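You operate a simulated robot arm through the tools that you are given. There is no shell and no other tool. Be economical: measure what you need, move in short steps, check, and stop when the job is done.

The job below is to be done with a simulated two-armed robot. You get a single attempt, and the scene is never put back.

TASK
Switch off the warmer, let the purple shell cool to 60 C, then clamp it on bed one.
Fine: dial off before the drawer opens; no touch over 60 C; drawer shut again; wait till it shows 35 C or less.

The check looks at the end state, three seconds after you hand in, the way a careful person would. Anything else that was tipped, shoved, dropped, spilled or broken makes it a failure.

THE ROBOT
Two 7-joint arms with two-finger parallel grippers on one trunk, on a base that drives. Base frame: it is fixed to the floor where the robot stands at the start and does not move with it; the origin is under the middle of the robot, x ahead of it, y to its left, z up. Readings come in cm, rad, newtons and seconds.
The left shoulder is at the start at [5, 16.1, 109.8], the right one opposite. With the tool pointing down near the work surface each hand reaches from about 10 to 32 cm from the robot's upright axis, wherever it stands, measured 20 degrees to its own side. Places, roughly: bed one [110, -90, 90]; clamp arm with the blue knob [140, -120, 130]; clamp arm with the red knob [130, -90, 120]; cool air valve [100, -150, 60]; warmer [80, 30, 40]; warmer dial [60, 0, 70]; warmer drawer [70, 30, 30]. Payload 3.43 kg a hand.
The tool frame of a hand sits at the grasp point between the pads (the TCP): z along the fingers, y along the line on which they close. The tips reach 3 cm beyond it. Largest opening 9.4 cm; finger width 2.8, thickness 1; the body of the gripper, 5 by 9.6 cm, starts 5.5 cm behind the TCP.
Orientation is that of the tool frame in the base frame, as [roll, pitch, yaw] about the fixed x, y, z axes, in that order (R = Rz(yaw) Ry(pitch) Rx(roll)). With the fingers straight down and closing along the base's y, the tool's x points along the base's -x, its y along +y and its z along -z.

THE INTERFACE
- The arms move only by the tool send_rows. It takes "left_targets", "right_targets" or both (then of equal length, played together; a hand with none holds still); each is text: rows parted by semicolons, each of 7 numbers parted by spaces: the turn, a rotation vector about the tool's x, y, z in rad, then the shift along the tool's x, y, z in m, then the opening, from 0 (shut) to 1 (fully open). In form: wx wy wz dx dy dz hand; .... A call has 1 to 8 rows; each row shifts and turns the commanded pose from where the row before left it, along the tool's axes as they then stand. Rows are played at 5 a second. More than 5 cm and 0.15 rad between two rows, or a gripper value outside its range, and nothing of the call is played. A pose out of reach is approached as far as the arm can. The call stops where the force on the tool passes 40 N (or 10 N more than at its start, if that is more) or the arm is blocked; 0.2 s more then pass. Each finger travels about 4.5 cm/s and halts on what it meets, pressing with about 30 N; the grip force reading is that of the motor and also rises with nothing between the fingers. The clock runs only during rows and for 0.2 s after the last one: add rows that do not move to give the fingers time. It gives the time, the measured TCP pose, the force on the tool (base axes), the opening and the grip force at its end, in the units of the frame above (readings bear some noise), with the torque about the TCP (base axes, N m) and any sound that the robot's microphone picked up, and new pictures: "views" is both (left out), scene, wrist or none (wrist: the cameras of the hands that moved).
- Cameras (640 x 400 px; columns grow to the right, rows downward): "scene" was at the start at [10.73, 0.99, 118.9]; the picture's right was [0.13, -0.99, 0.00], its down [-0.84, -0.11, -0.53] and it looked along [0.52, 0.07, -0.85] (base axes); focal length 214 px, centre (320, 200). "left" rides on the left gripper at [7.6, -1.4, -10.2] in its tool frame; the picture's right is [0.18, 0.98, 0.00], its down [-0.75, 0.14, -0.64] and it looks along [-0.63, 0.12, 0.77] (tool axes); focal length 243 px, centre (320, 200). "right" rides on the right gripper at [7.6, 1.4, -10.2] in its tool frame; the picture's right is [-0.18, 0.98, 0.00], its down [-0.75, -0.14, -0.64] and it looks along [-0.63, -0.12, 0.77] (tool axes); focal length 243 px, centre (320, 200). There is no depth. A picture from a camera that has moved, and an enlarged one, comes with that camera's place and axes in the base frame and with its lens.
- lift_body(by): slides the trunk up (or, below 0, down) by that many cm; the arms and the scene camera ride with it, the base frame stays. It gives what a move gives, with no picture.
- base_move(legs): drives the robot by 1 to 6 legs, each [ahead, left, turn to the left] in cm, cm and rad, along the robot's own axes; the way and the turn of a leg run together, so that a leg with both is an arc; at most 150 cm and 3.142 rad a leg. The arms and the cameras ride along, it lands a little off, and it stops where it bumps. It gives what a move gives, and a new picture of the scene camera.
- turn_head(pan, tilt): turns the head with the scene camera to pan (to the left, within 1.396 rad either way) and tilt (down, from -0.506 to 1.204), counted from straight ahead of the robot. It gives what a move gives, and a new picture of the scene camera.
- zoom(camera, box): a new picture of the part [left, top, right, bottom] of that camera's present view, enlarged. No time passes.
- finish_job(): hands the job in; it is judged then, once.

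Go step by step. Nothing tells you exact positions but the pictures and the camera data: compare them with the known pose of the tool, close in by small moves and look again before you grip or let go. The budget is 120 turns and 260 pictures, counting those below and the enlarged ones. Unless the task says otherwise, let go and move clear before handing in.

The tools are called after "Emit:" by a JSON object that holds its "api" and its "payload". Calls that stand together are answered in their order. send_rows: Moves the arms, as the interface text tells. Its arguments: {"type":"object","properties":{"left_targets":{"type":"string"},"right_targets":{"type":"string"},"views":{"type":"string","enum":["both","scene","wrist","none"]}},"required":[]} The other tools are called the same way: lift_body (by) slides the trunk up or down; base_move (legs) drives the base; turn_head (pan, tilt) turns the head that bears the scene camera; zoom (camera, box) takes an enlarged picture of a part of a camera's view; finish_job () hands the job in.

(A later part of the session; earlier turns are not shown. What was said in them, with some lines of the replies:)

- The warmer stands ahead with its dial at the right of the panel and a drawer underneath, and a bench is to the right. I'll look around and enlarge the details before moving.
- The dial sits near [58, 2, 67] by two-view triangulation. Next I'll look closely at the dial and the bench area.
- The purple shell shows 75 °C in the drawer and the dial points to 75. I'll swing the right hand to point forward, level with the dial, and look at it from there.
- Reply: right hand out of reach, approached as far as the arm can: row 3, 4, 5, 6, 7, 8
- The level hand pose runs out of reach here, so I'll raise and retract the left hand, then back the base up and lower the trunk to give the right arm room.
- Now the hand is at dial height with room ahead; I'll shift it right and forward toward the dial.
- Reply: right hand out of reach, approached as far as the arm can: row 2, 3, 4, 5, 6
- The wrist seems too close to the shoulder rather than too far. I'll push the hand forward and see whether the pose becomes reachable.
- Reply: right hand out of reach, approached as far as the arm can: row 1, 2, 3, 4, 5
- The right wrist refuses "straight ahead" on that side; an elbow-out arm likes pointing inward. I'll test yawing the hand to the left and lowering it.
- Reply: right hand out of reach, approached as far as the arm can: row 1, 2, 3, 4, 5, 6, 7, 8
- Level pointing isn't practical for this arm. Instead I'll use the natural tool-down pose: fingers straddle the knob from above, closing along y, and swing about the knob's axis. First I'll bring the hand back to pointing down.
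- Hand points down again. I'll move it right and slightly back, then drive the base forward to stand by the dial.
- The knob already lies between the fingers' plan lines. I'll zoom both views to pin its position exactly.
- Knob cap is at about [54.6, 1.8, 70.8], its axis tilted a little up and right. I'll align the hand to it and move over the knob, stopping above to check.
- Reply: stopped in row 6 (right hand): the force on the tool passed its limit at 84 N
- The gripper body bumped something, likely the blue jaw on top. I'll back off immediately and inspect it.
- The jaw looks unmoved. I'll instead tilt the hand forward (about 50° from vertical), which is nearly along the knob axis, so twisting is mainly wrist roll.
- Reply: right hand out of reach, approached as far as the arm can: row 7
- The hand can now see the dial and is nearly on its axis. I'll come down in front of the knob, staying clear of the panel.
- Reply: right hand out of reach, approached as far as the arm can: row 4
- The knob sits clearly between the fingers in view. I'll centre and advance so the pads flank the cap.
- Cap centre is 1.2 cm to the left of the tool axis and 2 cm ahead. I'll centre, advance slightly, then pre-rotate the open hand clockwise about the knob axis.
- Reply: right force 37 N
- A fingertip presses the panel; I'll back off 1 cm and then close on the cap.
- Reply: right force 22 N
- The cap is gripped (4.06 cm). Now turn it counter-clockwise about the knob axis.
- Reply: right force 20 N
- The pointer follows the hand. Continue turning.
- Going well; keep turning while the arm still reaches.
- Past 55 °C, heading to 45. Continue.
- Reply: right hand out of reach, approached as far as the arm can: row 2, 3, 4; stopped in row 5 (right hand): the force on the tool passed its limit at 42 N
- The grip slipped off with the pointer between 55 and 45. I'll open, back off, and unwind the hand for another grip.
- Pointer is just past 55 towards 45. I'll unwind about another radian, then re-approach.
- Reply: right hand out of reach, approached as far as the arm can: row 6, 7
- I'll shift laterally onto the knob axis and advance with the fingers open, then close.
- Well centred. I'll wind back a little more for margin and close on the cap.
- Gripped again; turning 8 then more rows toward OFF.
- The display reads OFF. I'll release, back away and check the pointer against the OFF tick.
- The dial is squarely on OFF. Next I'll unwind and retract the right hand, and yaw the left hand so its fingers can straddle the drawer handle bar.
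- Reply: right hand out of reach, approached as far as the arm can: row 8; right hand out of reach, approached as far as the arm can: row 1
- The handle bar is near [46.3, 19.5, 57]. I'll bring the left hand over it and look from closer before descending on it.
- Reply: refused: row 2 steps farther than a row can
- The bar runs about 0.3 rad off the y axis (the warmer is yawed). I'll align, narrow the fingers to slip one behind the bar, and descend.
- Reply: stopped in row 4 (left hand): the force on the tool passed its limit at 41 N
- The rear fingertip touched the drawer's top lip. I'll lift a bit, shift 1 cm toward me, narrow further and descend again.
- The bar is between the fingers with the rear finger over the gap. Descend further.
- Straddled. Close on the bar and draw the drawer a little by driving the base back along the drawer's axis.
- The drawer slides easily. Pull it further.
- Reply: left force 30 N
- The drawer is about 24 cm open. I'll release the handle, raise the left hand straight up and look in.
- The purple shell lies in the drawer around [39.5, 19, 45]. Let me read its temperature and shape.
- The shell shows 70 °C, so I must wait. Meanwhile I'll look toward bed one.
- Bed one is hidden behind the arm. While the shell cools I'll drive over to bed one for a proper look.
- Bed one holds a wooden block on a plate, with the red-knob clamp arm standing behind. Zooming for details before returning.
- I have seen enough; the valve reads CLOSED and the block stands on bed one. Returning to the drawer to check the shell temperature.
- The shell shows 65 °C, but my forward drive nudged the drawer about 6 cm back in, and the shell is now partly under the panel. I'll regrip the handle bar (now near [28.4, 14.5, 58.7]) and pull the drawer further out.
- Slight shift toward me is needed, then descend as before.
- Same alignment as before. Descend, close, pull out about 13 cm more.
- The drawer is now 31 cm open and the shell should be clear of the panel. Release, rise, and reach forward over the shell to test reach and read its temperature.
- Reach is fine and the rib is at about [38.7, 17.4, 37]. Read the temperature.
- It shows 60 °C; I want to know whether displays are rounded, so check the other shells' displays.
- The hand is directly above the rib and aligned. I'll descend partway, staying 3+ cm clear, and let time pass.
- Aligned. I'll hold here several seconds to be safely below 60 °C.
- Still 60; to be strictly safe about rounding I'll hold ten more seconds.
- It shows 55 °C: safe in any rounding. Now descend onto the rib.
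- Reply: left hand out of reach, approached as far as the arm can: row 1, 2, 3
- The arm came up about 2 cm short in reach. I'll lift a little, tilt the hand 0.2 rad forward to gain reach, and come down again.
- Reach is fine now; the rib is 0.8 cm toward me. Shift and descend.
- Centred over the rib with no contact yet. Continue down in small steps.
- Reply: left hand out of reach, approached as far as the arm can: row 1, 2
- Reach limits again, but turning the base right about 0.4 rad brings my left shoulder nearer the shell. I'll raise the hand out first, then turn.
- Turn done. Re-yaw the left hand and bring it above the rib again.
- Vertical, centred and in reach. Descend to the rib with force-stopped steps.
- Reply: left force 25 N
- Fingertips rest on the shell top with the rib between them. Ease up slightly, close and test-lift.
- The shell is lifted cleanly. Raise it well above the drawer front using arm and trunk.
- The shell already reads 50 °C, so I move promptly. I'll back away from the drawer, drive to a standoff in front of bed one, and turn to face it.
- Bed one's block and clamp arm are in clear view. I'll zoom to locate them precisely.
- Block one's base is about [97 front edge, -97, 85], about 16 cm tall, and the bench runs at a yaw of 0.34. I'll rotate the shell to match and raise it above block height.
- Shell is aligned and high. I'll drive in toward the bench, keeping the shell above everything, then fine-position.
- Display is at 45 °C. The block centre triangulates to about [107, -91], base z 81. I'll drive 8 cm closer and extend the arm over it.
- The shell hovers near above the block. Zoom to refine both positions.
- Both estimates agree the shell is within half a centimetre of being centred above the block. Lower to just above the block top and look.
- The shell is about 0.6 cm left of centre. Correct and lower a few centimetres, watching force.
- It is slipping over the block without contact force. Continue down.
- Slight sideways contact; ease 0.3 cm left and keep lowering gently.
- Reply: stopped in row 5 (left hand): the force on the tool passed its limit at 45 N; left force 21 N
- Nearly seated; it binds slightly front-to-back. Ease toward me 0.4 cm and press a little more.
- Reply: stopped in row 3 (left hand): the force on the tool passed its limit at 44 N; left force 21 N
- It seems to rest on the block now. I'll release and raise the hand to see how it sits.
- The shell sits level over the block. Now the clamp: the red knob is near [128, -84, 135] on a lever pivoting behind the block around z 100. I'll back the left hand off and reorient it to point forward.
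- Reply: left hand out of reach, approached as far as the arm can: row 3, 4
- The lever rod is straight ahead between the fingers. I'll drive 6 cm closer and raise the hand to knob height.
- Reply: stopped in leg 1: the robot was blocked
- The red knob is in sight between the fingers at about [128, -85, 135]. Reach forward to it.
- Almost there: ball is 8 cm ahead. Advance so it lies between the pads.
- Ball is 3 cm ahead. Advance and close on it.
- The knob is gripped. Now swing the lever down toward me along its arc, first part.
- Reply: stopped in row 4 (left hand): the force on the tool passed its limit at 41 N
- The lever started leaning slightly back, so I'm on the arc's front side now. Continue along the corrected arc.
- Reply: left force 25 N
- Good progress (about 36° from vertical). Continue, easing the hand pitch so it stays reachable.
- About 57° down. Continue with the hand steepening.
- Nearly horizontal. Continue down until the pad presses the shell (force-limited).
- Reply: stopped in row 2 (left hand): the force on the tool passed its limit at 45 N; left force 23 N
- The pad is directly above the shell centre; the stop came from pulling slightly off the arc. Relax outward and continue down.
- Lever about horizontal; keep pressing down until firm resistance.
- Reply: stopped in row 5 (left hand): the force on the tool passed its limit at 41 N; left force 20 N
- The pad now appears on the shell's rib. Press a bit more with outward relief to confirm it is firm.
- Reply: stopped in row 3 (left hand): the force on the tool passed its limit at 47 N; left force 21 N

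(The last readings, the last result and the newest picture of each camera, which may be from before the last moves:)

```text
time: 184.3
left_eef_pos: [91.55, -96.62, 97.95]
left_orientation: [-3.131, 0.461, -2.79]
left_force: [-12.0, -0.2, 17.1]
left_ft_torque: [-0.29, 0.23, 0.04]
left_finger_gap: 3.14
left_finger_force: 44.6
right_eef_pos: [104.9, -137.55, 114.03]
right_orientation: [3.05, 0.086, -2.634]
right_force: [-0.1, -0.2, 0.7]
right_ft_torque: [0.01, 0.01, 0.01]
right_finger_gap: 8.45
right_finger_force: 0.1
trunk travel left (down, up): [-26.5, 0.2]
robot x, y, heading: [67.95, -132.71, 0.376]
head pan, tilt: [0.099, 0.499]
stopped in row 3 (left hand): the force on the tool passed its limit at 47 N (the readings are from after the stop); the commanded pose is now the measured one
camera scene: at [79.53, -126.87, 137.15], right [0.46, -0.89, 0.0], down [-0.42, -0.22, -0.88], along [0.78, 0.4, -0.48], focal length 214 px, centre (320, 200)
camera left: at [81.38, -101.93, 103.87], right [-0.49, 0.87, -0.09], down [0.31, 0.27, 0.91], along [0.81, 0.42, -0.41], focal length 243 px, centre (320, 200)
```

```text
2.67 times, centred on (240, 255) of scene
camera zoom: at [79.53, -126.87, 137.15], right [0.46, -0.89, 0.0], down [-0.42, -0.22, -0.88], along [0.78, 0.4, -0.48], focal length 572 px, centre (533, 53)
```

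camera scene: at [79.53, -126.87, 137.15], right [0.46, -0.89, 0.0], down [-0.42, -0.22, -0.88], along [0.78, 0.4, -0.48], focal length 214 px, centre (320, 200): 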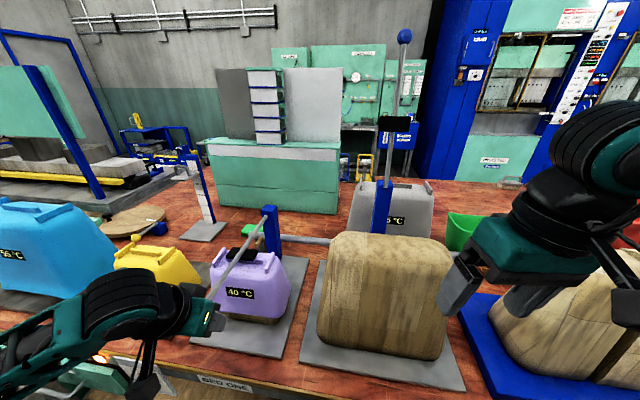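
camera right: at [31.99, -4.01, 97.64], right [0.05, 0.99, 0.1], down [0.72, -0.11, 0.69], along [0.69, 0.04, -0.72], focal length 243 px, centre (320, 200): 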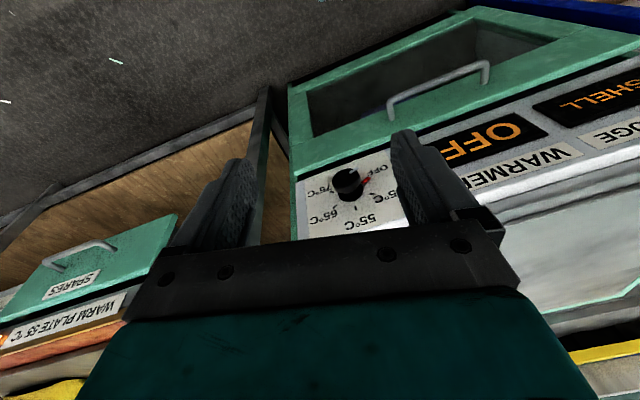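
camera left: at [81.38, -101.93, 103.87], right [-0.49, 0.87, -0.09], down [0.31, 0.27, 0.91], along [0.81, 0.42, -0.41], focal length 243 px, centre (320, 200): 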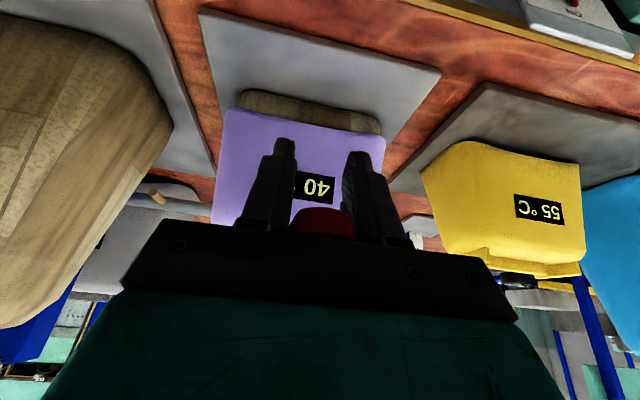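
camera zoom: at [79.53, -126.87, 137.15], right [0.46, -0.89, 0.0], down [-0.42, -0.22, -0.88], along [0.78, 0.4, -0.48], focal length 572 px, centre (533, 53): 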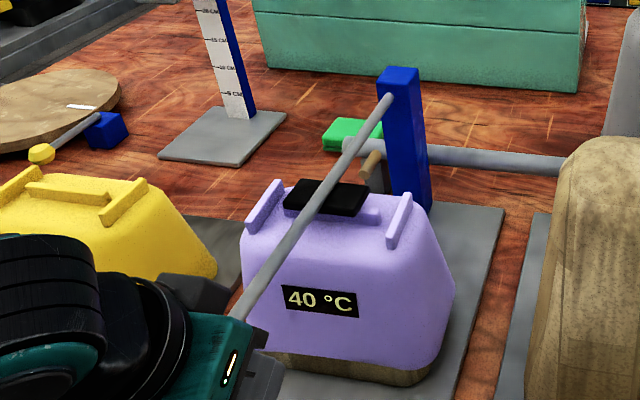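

The clamp pad is firmly on the shell (40 °C now). Release the knob gently and back off to see that it holds.

Emit:
{"api": "send_rows", "payload": {"left_targets": "0 0 0 0 0 0 0.3;0 0 0 0 0 0 0.6;0 0 0 0 0 0 0.8;0 0 0 0 0 -0.03 0.8;0 0 0 0 0 -0.04 0.8;0 0 0 0 0 -0.04 0.8;0 0 0 0 0 -0.04 0.8;0 0 0 0 0 0 0.8", "views": "scene"}}

Emit:
{"api": "zoom", "payload": {"camera": "scene", "box": [140, 150, 340, 340]}}

```text
time: 186.1
left_eef_pos: [91.09, -95.57, 111.08]
left_orientation: [-3.135, 0.456, -2.79]
left_force: [0.4, -0.1, 0.7]
left_ft_torque: [-0.02, 0.01, -0.01]
left_finger_gap: 7.54
left_finger_force: 0.0
left hand out of reach, approached as far as the arm can: row 4, 5, 6, 7
right_eef_pos: [105.08, -137.47, 113.89]
right_orientation: [3.05, 0.084, -2.637]
right_force: [0.5, -0.5, 0.6]
right_ft_torque: [0.0, -0.02, -0.01]
right_finger_gap: 8.45
right_finger_force: 0.0
trunk travel left (down, up): [-26.5, 0.2]
robot x, y, heading: [68.09, -132.65, 0.374]
head pan, tilt: [0.099, 0.499]
camera scene: at [79.75, -126.77, 137.1], right [0.46, -0.89, 0.0], down [-0.43, -0.22, -0.88], along [0.78, 0.4, -0.48], focal length 214 px, centre (320, 200)
```

scene: 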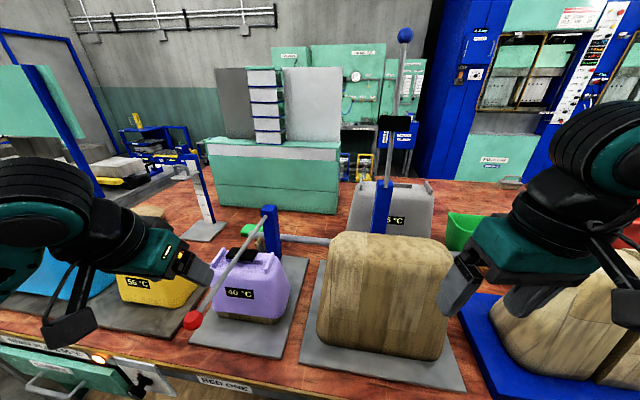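

```text
2.11 times, centred on (240, 245) of scene
camera zoom: at [79.75, -126.77, 137.1], right [0.46, -0.89, 0.0], down [-0.43, -0.22, -0.88], along [0.78, 0.4, -0.48], focal length 452 px, centre (488, 105)
```

zoom: 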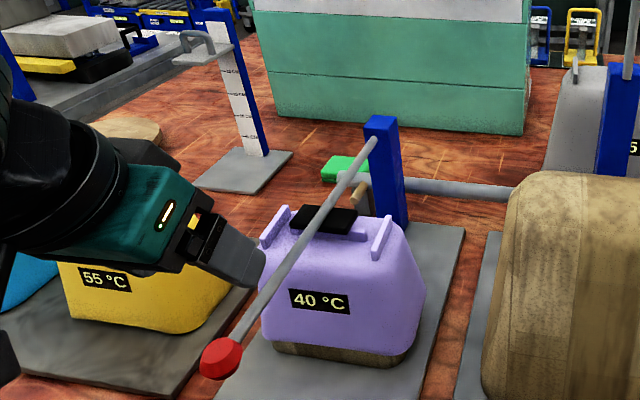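

The lever holds down by itself. Now shut the drawer: back off from the bench, bring the left hand upright, lower the trunk and drive to the drawer front.

Emit:
{"api": "base_move", "payload": {"legs": [[-30, 0, 0], [-17, 135, -0.064]]}}

Emit:
{"api": "send_rows", "payload": {"left_targets": "0 0.15 0 0 0 0 0.4;0 0.15 0 0 0 0 0.2;0 0.15 0 0 0 0 0;0 0 0 0 0 0 0;0 0 0 0 0 0 0", "views": "none"}}

Emit:
{"api": "lift_body", "payload": {"by": -26}}

Emit:
{"api": "turn_head", "payload": {"pan": 0.0, "tilt": 0.75}}

```text
time: 199.8
left_eef_pos: [5.05, 13.6, 111.01]
left_orientation: [-3.13, 0.455, -2.858]
left_force: [0.2, 0.8, 0.1]
left_ft_torque: [0.0, 0.02, 0.02]
left_finger_gap: 7.5
left_finger_force: 0.0
right_eef_pos: [15.96, -29.19, 114.01]
right_orientation: [3.052, 0.084, -2.707]
right_force: [0.3, -0.1, -0.5]
right_ft_torque: [-0.02, -0.03, -0.01]
right_finger_gap: 8.44
right_finger_force: 0.0
trunk travel left (down, up): [-26.5, 0.2]
robot x, y, heading: [-20.95, -21.43, 0.303]
head pan, tilt: [0.099, 0.499]
camera scene: at [-8.52, -16.86, 137.1], right [0.39, -0.92, 0.0], down [-0.44, -0.19, -0.88], along [0.81, 0.34, -0.48], focal length 214 px, centre (320, 200)
```

scene: 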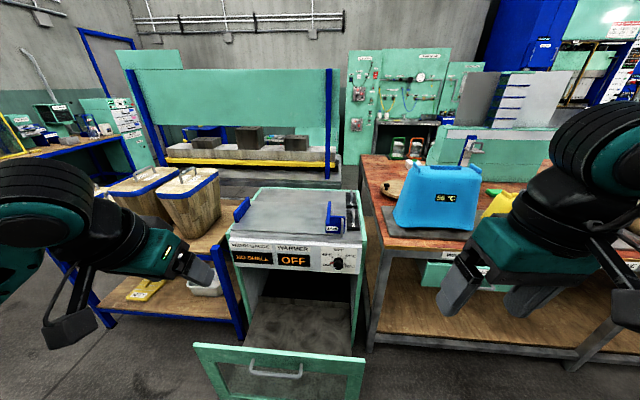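

```text
time: 201.0
left_eef_pos: [5.07, 13.52, 111.0]
left_orientation: [-3.133, 0.006, -2.865]
left_force: [0.9, 0.4, -0.5]
left_ft_torque: [0.01, -0.01, -0.02]
left_finger_gap: 0.01
left_finger_force: 24.6
right_eef_pos: [16.01, -29.16, 113.98]
right_orientation: [3.052, 0.086, -2.708]
right_force: [-0.1, 0.8, -0.4]
right_ft_torque: [0.04, 0.0, 0.01]
right_finger_gap: 8.44
right_finger_force: 0.1
trunk travel left (down, up): [-26.5, 0.2]
robot x, y, heading: [-20.36, -21.49, 0.303]
head pan, tilt: [0.099, 0.499]
```

```text
time: 203.7
left_eef_pos: [5.08, 13.57, 85.09]
left_orientation: [-3.132, 0.005, -2.865]
left_force: [0.1, 0.4, 0.2]
left_ft_torque: [-0.02, -0.03, -0.03]
left_finger_gap: 0.01
left_finger_force: 30.0
right_eef_pos: [15.96, -29.18, 87.93]
right_orientation: [3.051, 0.083, -2.707]
right_force: [0.2, -0.1, -0.4]
right_ft_torque: [0.02, -0.02, 0.02]
right_finger_gap: 8.47
right_finger_force: 0.1
trunk travel left (down, up): [-0.5, 26.2]
robot x, y, heading: [-20.74, -21.46, 0.304]
head pan, tilt: [0.099, 0.499]
```

```text
time: 204.5
left_eef_pos: [4.96, 13.55, 84.96]
left_orientation: [-3.132, 0.006, -2.864]
left_force: [-0.1, -0.1, 0.0]
left_ft_torque: [-0.01, 0.0, -0.01]
left_finger_gap: 0.0
left_finger_force: 29.7
right_eef_pos: [16.02, -29.38, 87.92]
right_orientation: [3.049, 0.084, -2.707]
right_force: [0.7, -0.1, -0.2]
right_ft_torque: [-0.01, -0.03, 0.01]
right_finger_gap: 8.46
right_finger_force: 0.2
trunk travel left (down, up): [-0.5, 26.2]
robot x, y, heading: [-20.48, -21.45, 0.301]
head pan, tilt: [0.0, 0.75]
camera scene: at [-8.97, -17.96, 108.91], right [0.3, -0.95, 0.0], down [-0.65, -0.2, -0.73], along [0.7, 0.22, -0.68], focal length 214 px, centre (320, 200)
```

scene: 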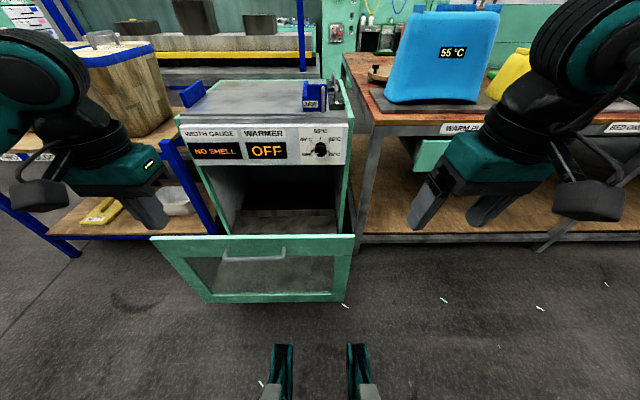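

Drawer and robot are aligned. Move the closed left hand in line with the handle and lower it to handle height.

Emit:
{"api": "send_rows", "payload": {"left_targets": "0 0 0 0 -0.03 0.02 0;0 0 0 0 -0.027 0.03 0;0 0 0 0 0 0.045 0;0 0 0 0 0 0.045 0;0 0 0 0 0 0.045 0;0 0 0 0 0 0.045 0;0 0 0 0 0 0.035 0;0 0 0 0 0 0 0", "views": "scene"}}

```text
time: 206.3
left_eef_pos: [6.81, 7.85, 58.52]
left_orientation: [-3.131, 0.007, -2.865]
left_force: [-0.2, 0.2, -0.1]
left_ft_torque: [0.0, 0.01, 0.01]
left_finger_gap: 0.0
left_finger_force: 29.8
right_eef_pos: [16.04, -29.3, 87.94]
right_orientation: [3.051, 0.083, -2.708]
right_force: [-0.7, -0.1, 0.5]
right_ft_torque: [0.01, -0.01, 0.0]
right_finger_gap: 8.49
right_finger_force: 0.1
trunk travel left (down, up): [-0.5, 26.2]
robot x, y, heading: [-20.53, -22.08, 0.304]
head pan, tilt: [0.0, 0.75]
camera scene: at [-8.97, -17.96, 108.9], right [0.3, -0.95, 0.0], down [-0.65, -0.2, -0.73], along [0.7, 0.22, -0.68], focal length 214 px, centre (320, 200)
```

scene: 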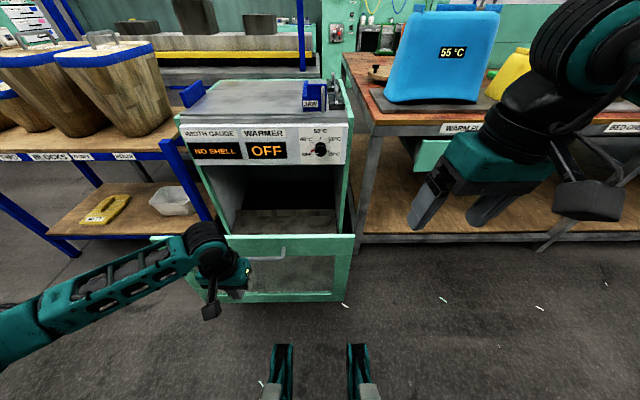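

I'll tuck the right hand in a little, then push the drawer shut by driving forward.

Emit:
{"api": "send_rows", "payload": {"right_targets": "0 0 0 0.04 0 -0.02 0.8;0 0 0 0.04 0 -0.02 0.8", "views": "none"}}

Emit:
{"api": "base_move", "payload": {"legs": [[25, 0, 0]]}}

```text
time: 206.9
left_eef_pos: [6.89, 7.82, 58.56]
left_orientation: [-3.131, 0.006, -2.864]
left_force: [-1.0, 0.4, -0.7]
left_ft_torque: [0.0, 0.03, 0.01]
left_finger_gap: 0.01
left_finger_force: 30.2
right_eef_pos: [9.01, -33.09, 91.5]
right_orientation: [3.05, 0.08, -2.708]
right_force: [0.6, 0.0, -0.3]
right_ft_torque: [-0.01, 0.01, -0.01]
right_finger_gap: 7.52
right_finger_force: 0.0
right hand out of reach, approached as far as the arm can: row 2
trunk travel left (down, up): [-0.5, 26.2]
robot x, y, heading: [-20.68, -21.69, 0.301]
head pan, tilt: [0.0, 0.75]
```

```text
time: 208.7
left_eef_pos: [30.39, 15.16, 58.55]
left_orientation: [-3.129, 0.006, -2.865]
left_force: [0.0, -1.1, -0.1]
left_ft_torque: [0.01, 0.0, -0.01]
left_finger_gap: 0.0
left_finger_force: 30.1
right_eef_pos: [32.55, -25.79, 91.47]
right_orientation: [3.051, 0.08, -2.706]
right_force: [0.6, -0.7, -0.2]
right_ft_torque: [0.06, 0.03, -0.02]
right_finger_gap: 7.51
right_finger_force: 0.0
trunk travel left (down, up): [-0.5, 26.2]
robot x, y, heading: [2.88, -14.33, 0.308]
head pan, tilt: [0.0, 0.75]
camera scene: at [14.63, -10.58, 108.9], right [0.3, -0.95, 0.0], down [-0.65, -0.2, -0.73], along [0.7, 0.22, -0.68], focal length 214 px, centre (320, 200)
```

scene: 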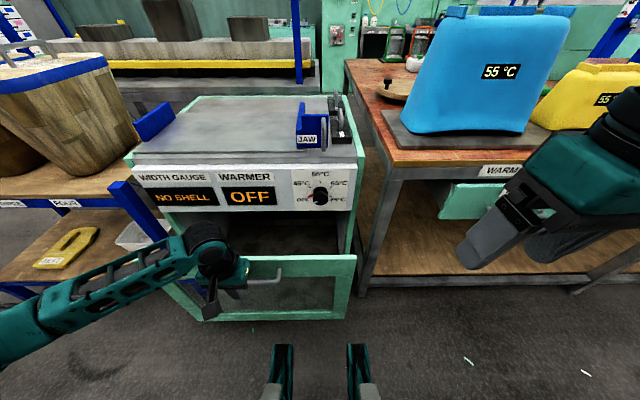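

The drawer is moving in. Continue to close.

Emit:
{"api": "base_move", "payload": {"legs": [[13, 0, 0]]}}

Emit:
{"api": "base_move", "payload": {"legs": [[3.5, 0, 0]]}}

```text
time: 209.9
left_eef_pos: [42.74, 19.19, 58.48]
left_orientation: [-3.128, 0.008, -2.866]
left_force: [0.3, -0.6, -0.5]
left_ft_torque: [0.01, -0.01, 0.02]
left_finger_gap: 0.01
left_finger_force: 29.9
right_eef_pos: [44.8, -21.82, 91.5]
right_orientation: [3.05, 0.081, -2.707]
right_force: [0.2, 0.2, -0.4]
right_ft_torque: [0.01, 0.0, -0.01]
right_finger_gap: 7.53
right_finger_force: 0.1
trunk travel left (down, up): [-0.5, 26.2]
robot x, y, heading: [15.03, -10.19, 0.307]
head pan, tilt: [0.0, 0.75]
camera scene: at [26.85, -6.76, 108.9], right [0.3, -0.95, 0.0], down [-0.65, -0.2, -0.73], along [0.7, 0.22, -0.68], focal length 214 px, centre (320, 200)
```

scene: 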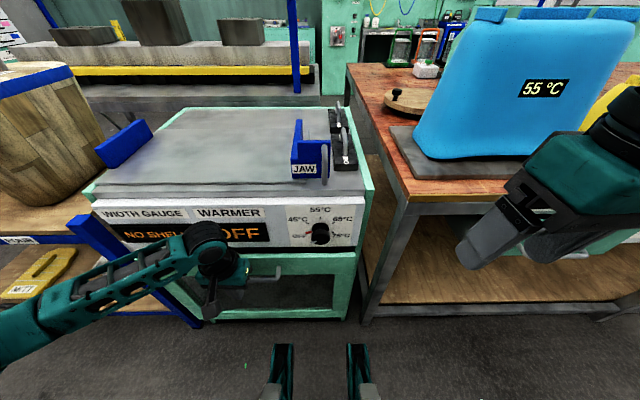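

```text
time: 210.9
left_eef_pos: [44.4, 19.54, 58.31]
left_orientation: [-3.133, -0.026, -2.87]
left_force: [-0.5, -0.4, -0.6]
left_ft_torque: [0.0, -0.02, 0.01]
left_finger_gap: 0.0
left_finger_force: 29.8
right_eef_pos: [47.42, -21.02, 91.49]
right_orientation: [3.052, 0.083, -2.709]
right_force: [0.1, 0.3, -0.3]
right_ft_torque: [0.01, 0.03, 0.0]
right_finger_gap: 7.53
right_finger_force: 0.2
trunk travel left (down, up): [-0.5, 26.2]
robot x, y, heading: [17.9, -9.48, 0.307]
head pan, tilt: [0.0, 0.75]
stopped in leg 1: the force on the tool passed its limit at 75 N (the readings are from after the stop); the commanded pose is now the measured one
camera scene: at [29.51, -5.91, 108.9], right [0.3, -0.95, 0.0], down [-0.65, -0.2, -0.73], along [0.7, 0.22, -0.68], focal length 214 px, centre (320, 200)
```

scene: 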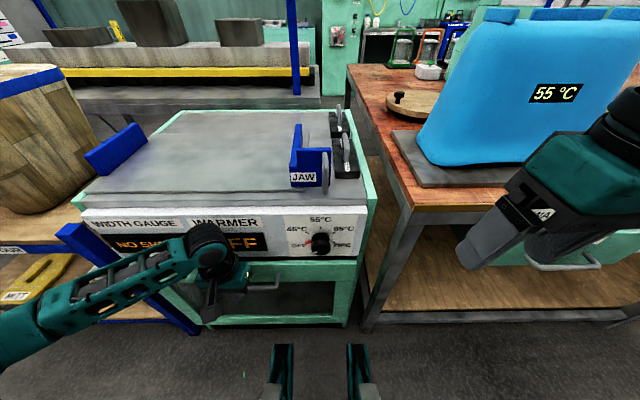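

The push hit the stop at the closed position. Back off and check the drawer is flush.

Emit:
{"api": "base_move", "payload": {"legs": [[-20, 0, 0]]}}

Emit:
{"api": "zoom", "payload": {"camera": "scene", "box": [110, 130, 390, 330]}}

```text
time: 212.5
left_eef_pos: [25.46, 13.5, 58.3]
left_orientation: [-3.134, -0.024, -2.874]
left_force: [0.6, -0.5, -0.2]
left_ft_torque: [0.01, -0.05, -0.02]
left_finger_gap: 0.03
left_finger_force: 30.1
right_eef_pos: [28.32, -27.1, 91.48]
right_orientation: [3.05, 0.082, -2.709]
right_force: [-0.2, -0.6, 0.2]
right_ft_torque: [0.02, 0.02, 0.02]
right_finger_gap: 7.55
right_finger_force: 0.0
trunk travel left (down, up): [-0.5, 26.2]
robot x, y, heading: [-1.44, -15.59, 0.302]
head pan, tilt: [0.0, 0.75]
camera scene: at [10.43, -11.9, 108.9], right [0.3, -0.95, 0.0], down [-0.65, -0.2, -0.73], along [0.7, 0.22, -0.68], focal length 214 px, centre (320, 200)
```

scene: 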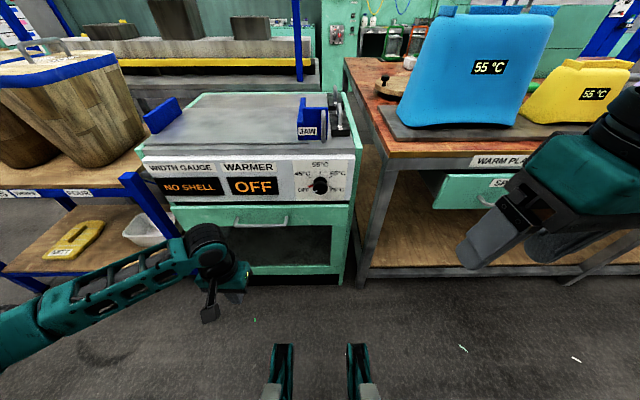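

```text
2.00 times, centred on (250, 230) of scene
camera zoom: at [10.43, -11.9, 108.9], right [0.3, -0.95, 0.0], down [-0.65, -0.2, -0.73], along [0.7, 0.22, -0.68], focal length 429 px, centre (460, 140)
```

zoom: 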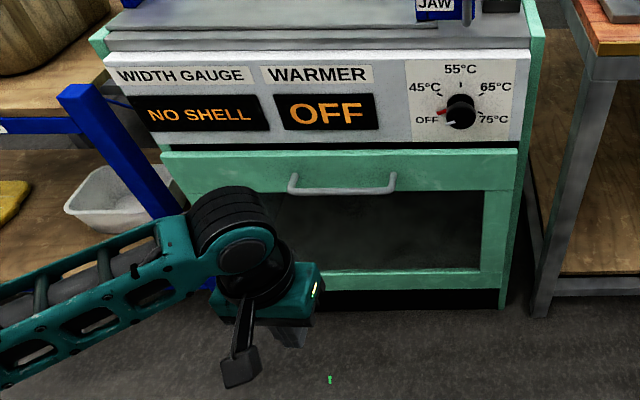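

The drawer is flush and the dial is on OFF. Drive back to a standoff by bed one and check the shell's temperature and clamp.

Emit:
{"api": "base_move", "payload": {"legs": [[-3, -114, 0]]}}

Emit:
{"api": "turn_head", "payload": {"pan": 0.25, "tilt": 0.35}}

Emit:
{"api": "zoom", "payload": {"camera": "scene", "box": [200, 100, 440, 300]}}

```text
time: 222.7
left_eef_pos: [55.99, -95.63, 58.34]
left_orientation: [-3.132, -0.023, -2.881]
left_force: [0.2, 0.8, -0.1]
left_ft_torque: [0.02, -0.04, 0.01]
left_finger_gap: 0.01
left_finger_force: 30.3
right_eef_pos: [58.48, -136.13, 91.39]
right_orientation: [3.053, 0.083, -2.716]
right_force: [-0.8, -0.1, 0.2]
right_ft_torque: [0.03, -0.02, 0.02]
right_finger_gap: 7.5
right_finger_force: 0.0
trunk travel left (down, up): [-0.5, 26.2]
robot x, y, heading: [29.15, -124.67, 0.291]
head pan, tilt: [0.0, 0.75]
camera scene: at [40.79, -120.9, 108.9], right [0.29, -0.96, 0.0], down [-0.65, -0.2, -0.73], along [0.7, 0.21, -0.68], focal length 214 px, centre (320, 200)
```

scene: 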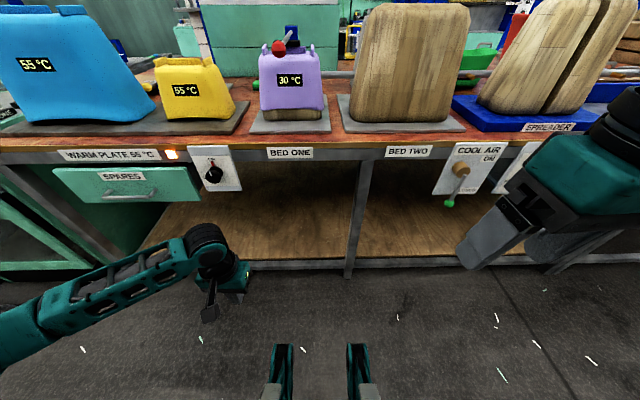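

```text
time: 223.5
left_eef_pos: [55.99, -95.59, 58.28]
left_orientation: [-3.131, -0.024, -2.882]
left_force: [-0.5, -0.3, 0.8]
left_ft_torque: [0.0, -0.01, 0.02]
left_finger_gap: 0.0
left_finger_force: 30.2
right_eef_pos: [58.62, -136.14, 91.45]
right_orientation: [3.05, 0.083, -2.718]
right_force: [0.4, -0.4, 0.4]
right_ft_torque: [-0.02, -0.02, -0.03]
right_finger_gap: 7.5
right_finger_force: 0.0
trunk travel left (down, up): [-0.5, 26.2]
robot x, y, heading: [29.42, -124.38, 0.293]
head pan, tilt: [0.25, 0.351]
camera scene: at [40.83, -118.49, 112.46], right [0.52, -0.86, 0.0], down [-0.29, -0.18, -0.94], along [0.8, 0.48, -0.34], focal length 214 px, centre (320, 200)
```

scene: 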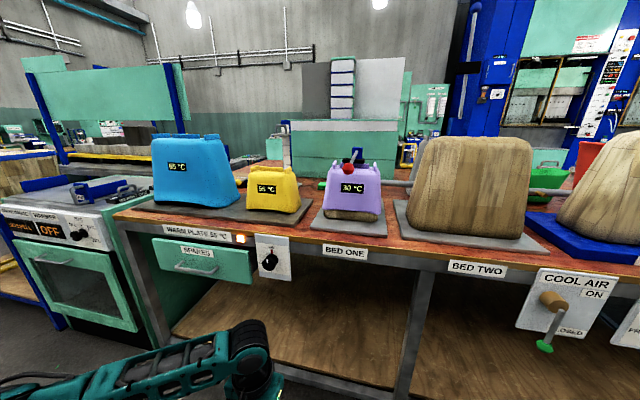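

```text
2.00 times, centred on (320, 200) of scene
camera zoom: at [40.83, -118.49, 112.46], right [0.52, -0.86, 0.0], down [-0.29, -0.18, -0.94], along [0.8, 0.48, -0.34], focal length 429 px, centre (320, 200)
```

zoom: 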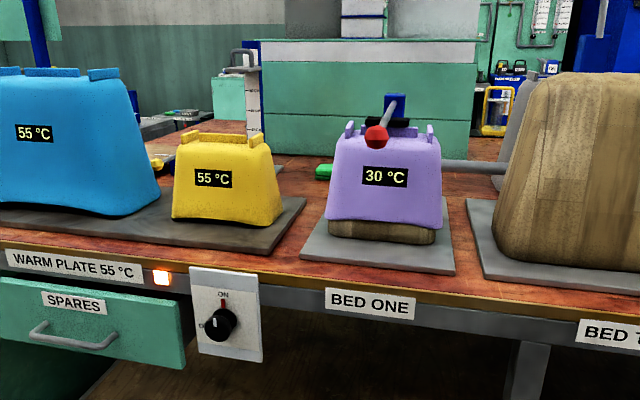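

The display shows 30 °C and the clamp is down. One closer look at seating before handing in.

Emit:
{"api": "zoom", "payload": {"camera": "scene", "box": [300, 130, 410, 250]}}

Emit:
{"api": "zoom", "payload": {"camera": "scene", "box": [0, 170, 140, 340]}}

```text
3.33 times, centred on (355, 190) of scene
camera zoom: at [40.83, -118.49, 112.46], right [0.52, -0.86, 0.0], down [-0.29, -0.18, -0.94], along [0.8, 0.48, -0.34], focal length 715 px, centre (203, 233)
```

zoom: 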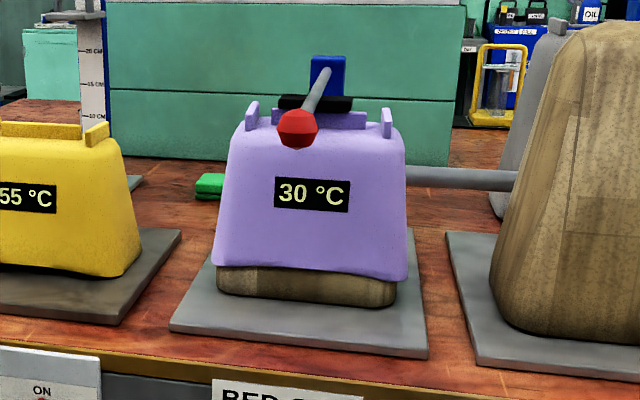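

```text
2.35 times, centred on (70, 255) of scene
camera zoom: at [40.83, -118.49, 112.46], right [0.52, -0.86, 0.0], down [-0.29, -0.18, -0.94], along [0.8, 0.48, -0.34], focal length 505 px, centre (908, 71)
```

zoom: 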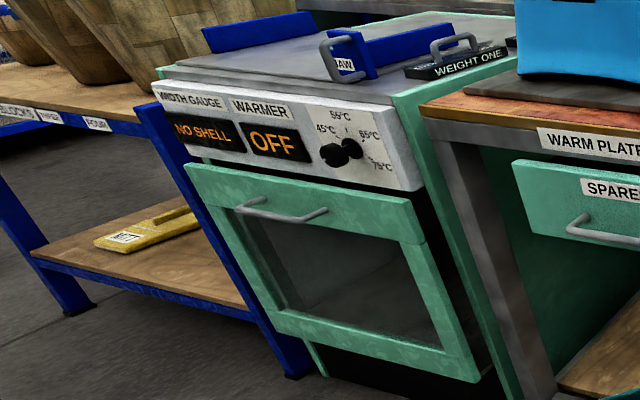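

Emit:
{"api": "finish_job", "payload": {}}

```text
The job is handed in.
```

I switched the warmer off before opening the drawer and first touched the purple shell when its display read 55 °C. It is now clamped on bed one's block, the drawer is shut, and the display read 30 °C when I handed in.

- **Cool when clamped:** the shell had dropped to 45 °C by the time I set it on the block, and to 40 °C with the clamp down. I waited for the display to drop below 60 because it only shows steps of five degrees.
- **Seating:** a strip of the block, roughly 1 to 2 cm, still shows below the shell's rim. It sits level and the clamp pad presses on its top.
- **One bump:** early on, the right gripper hit something at the front of the warmer, probably the blue jaw, at 84 N. The jaw looked unmoved in the picture afterwards.
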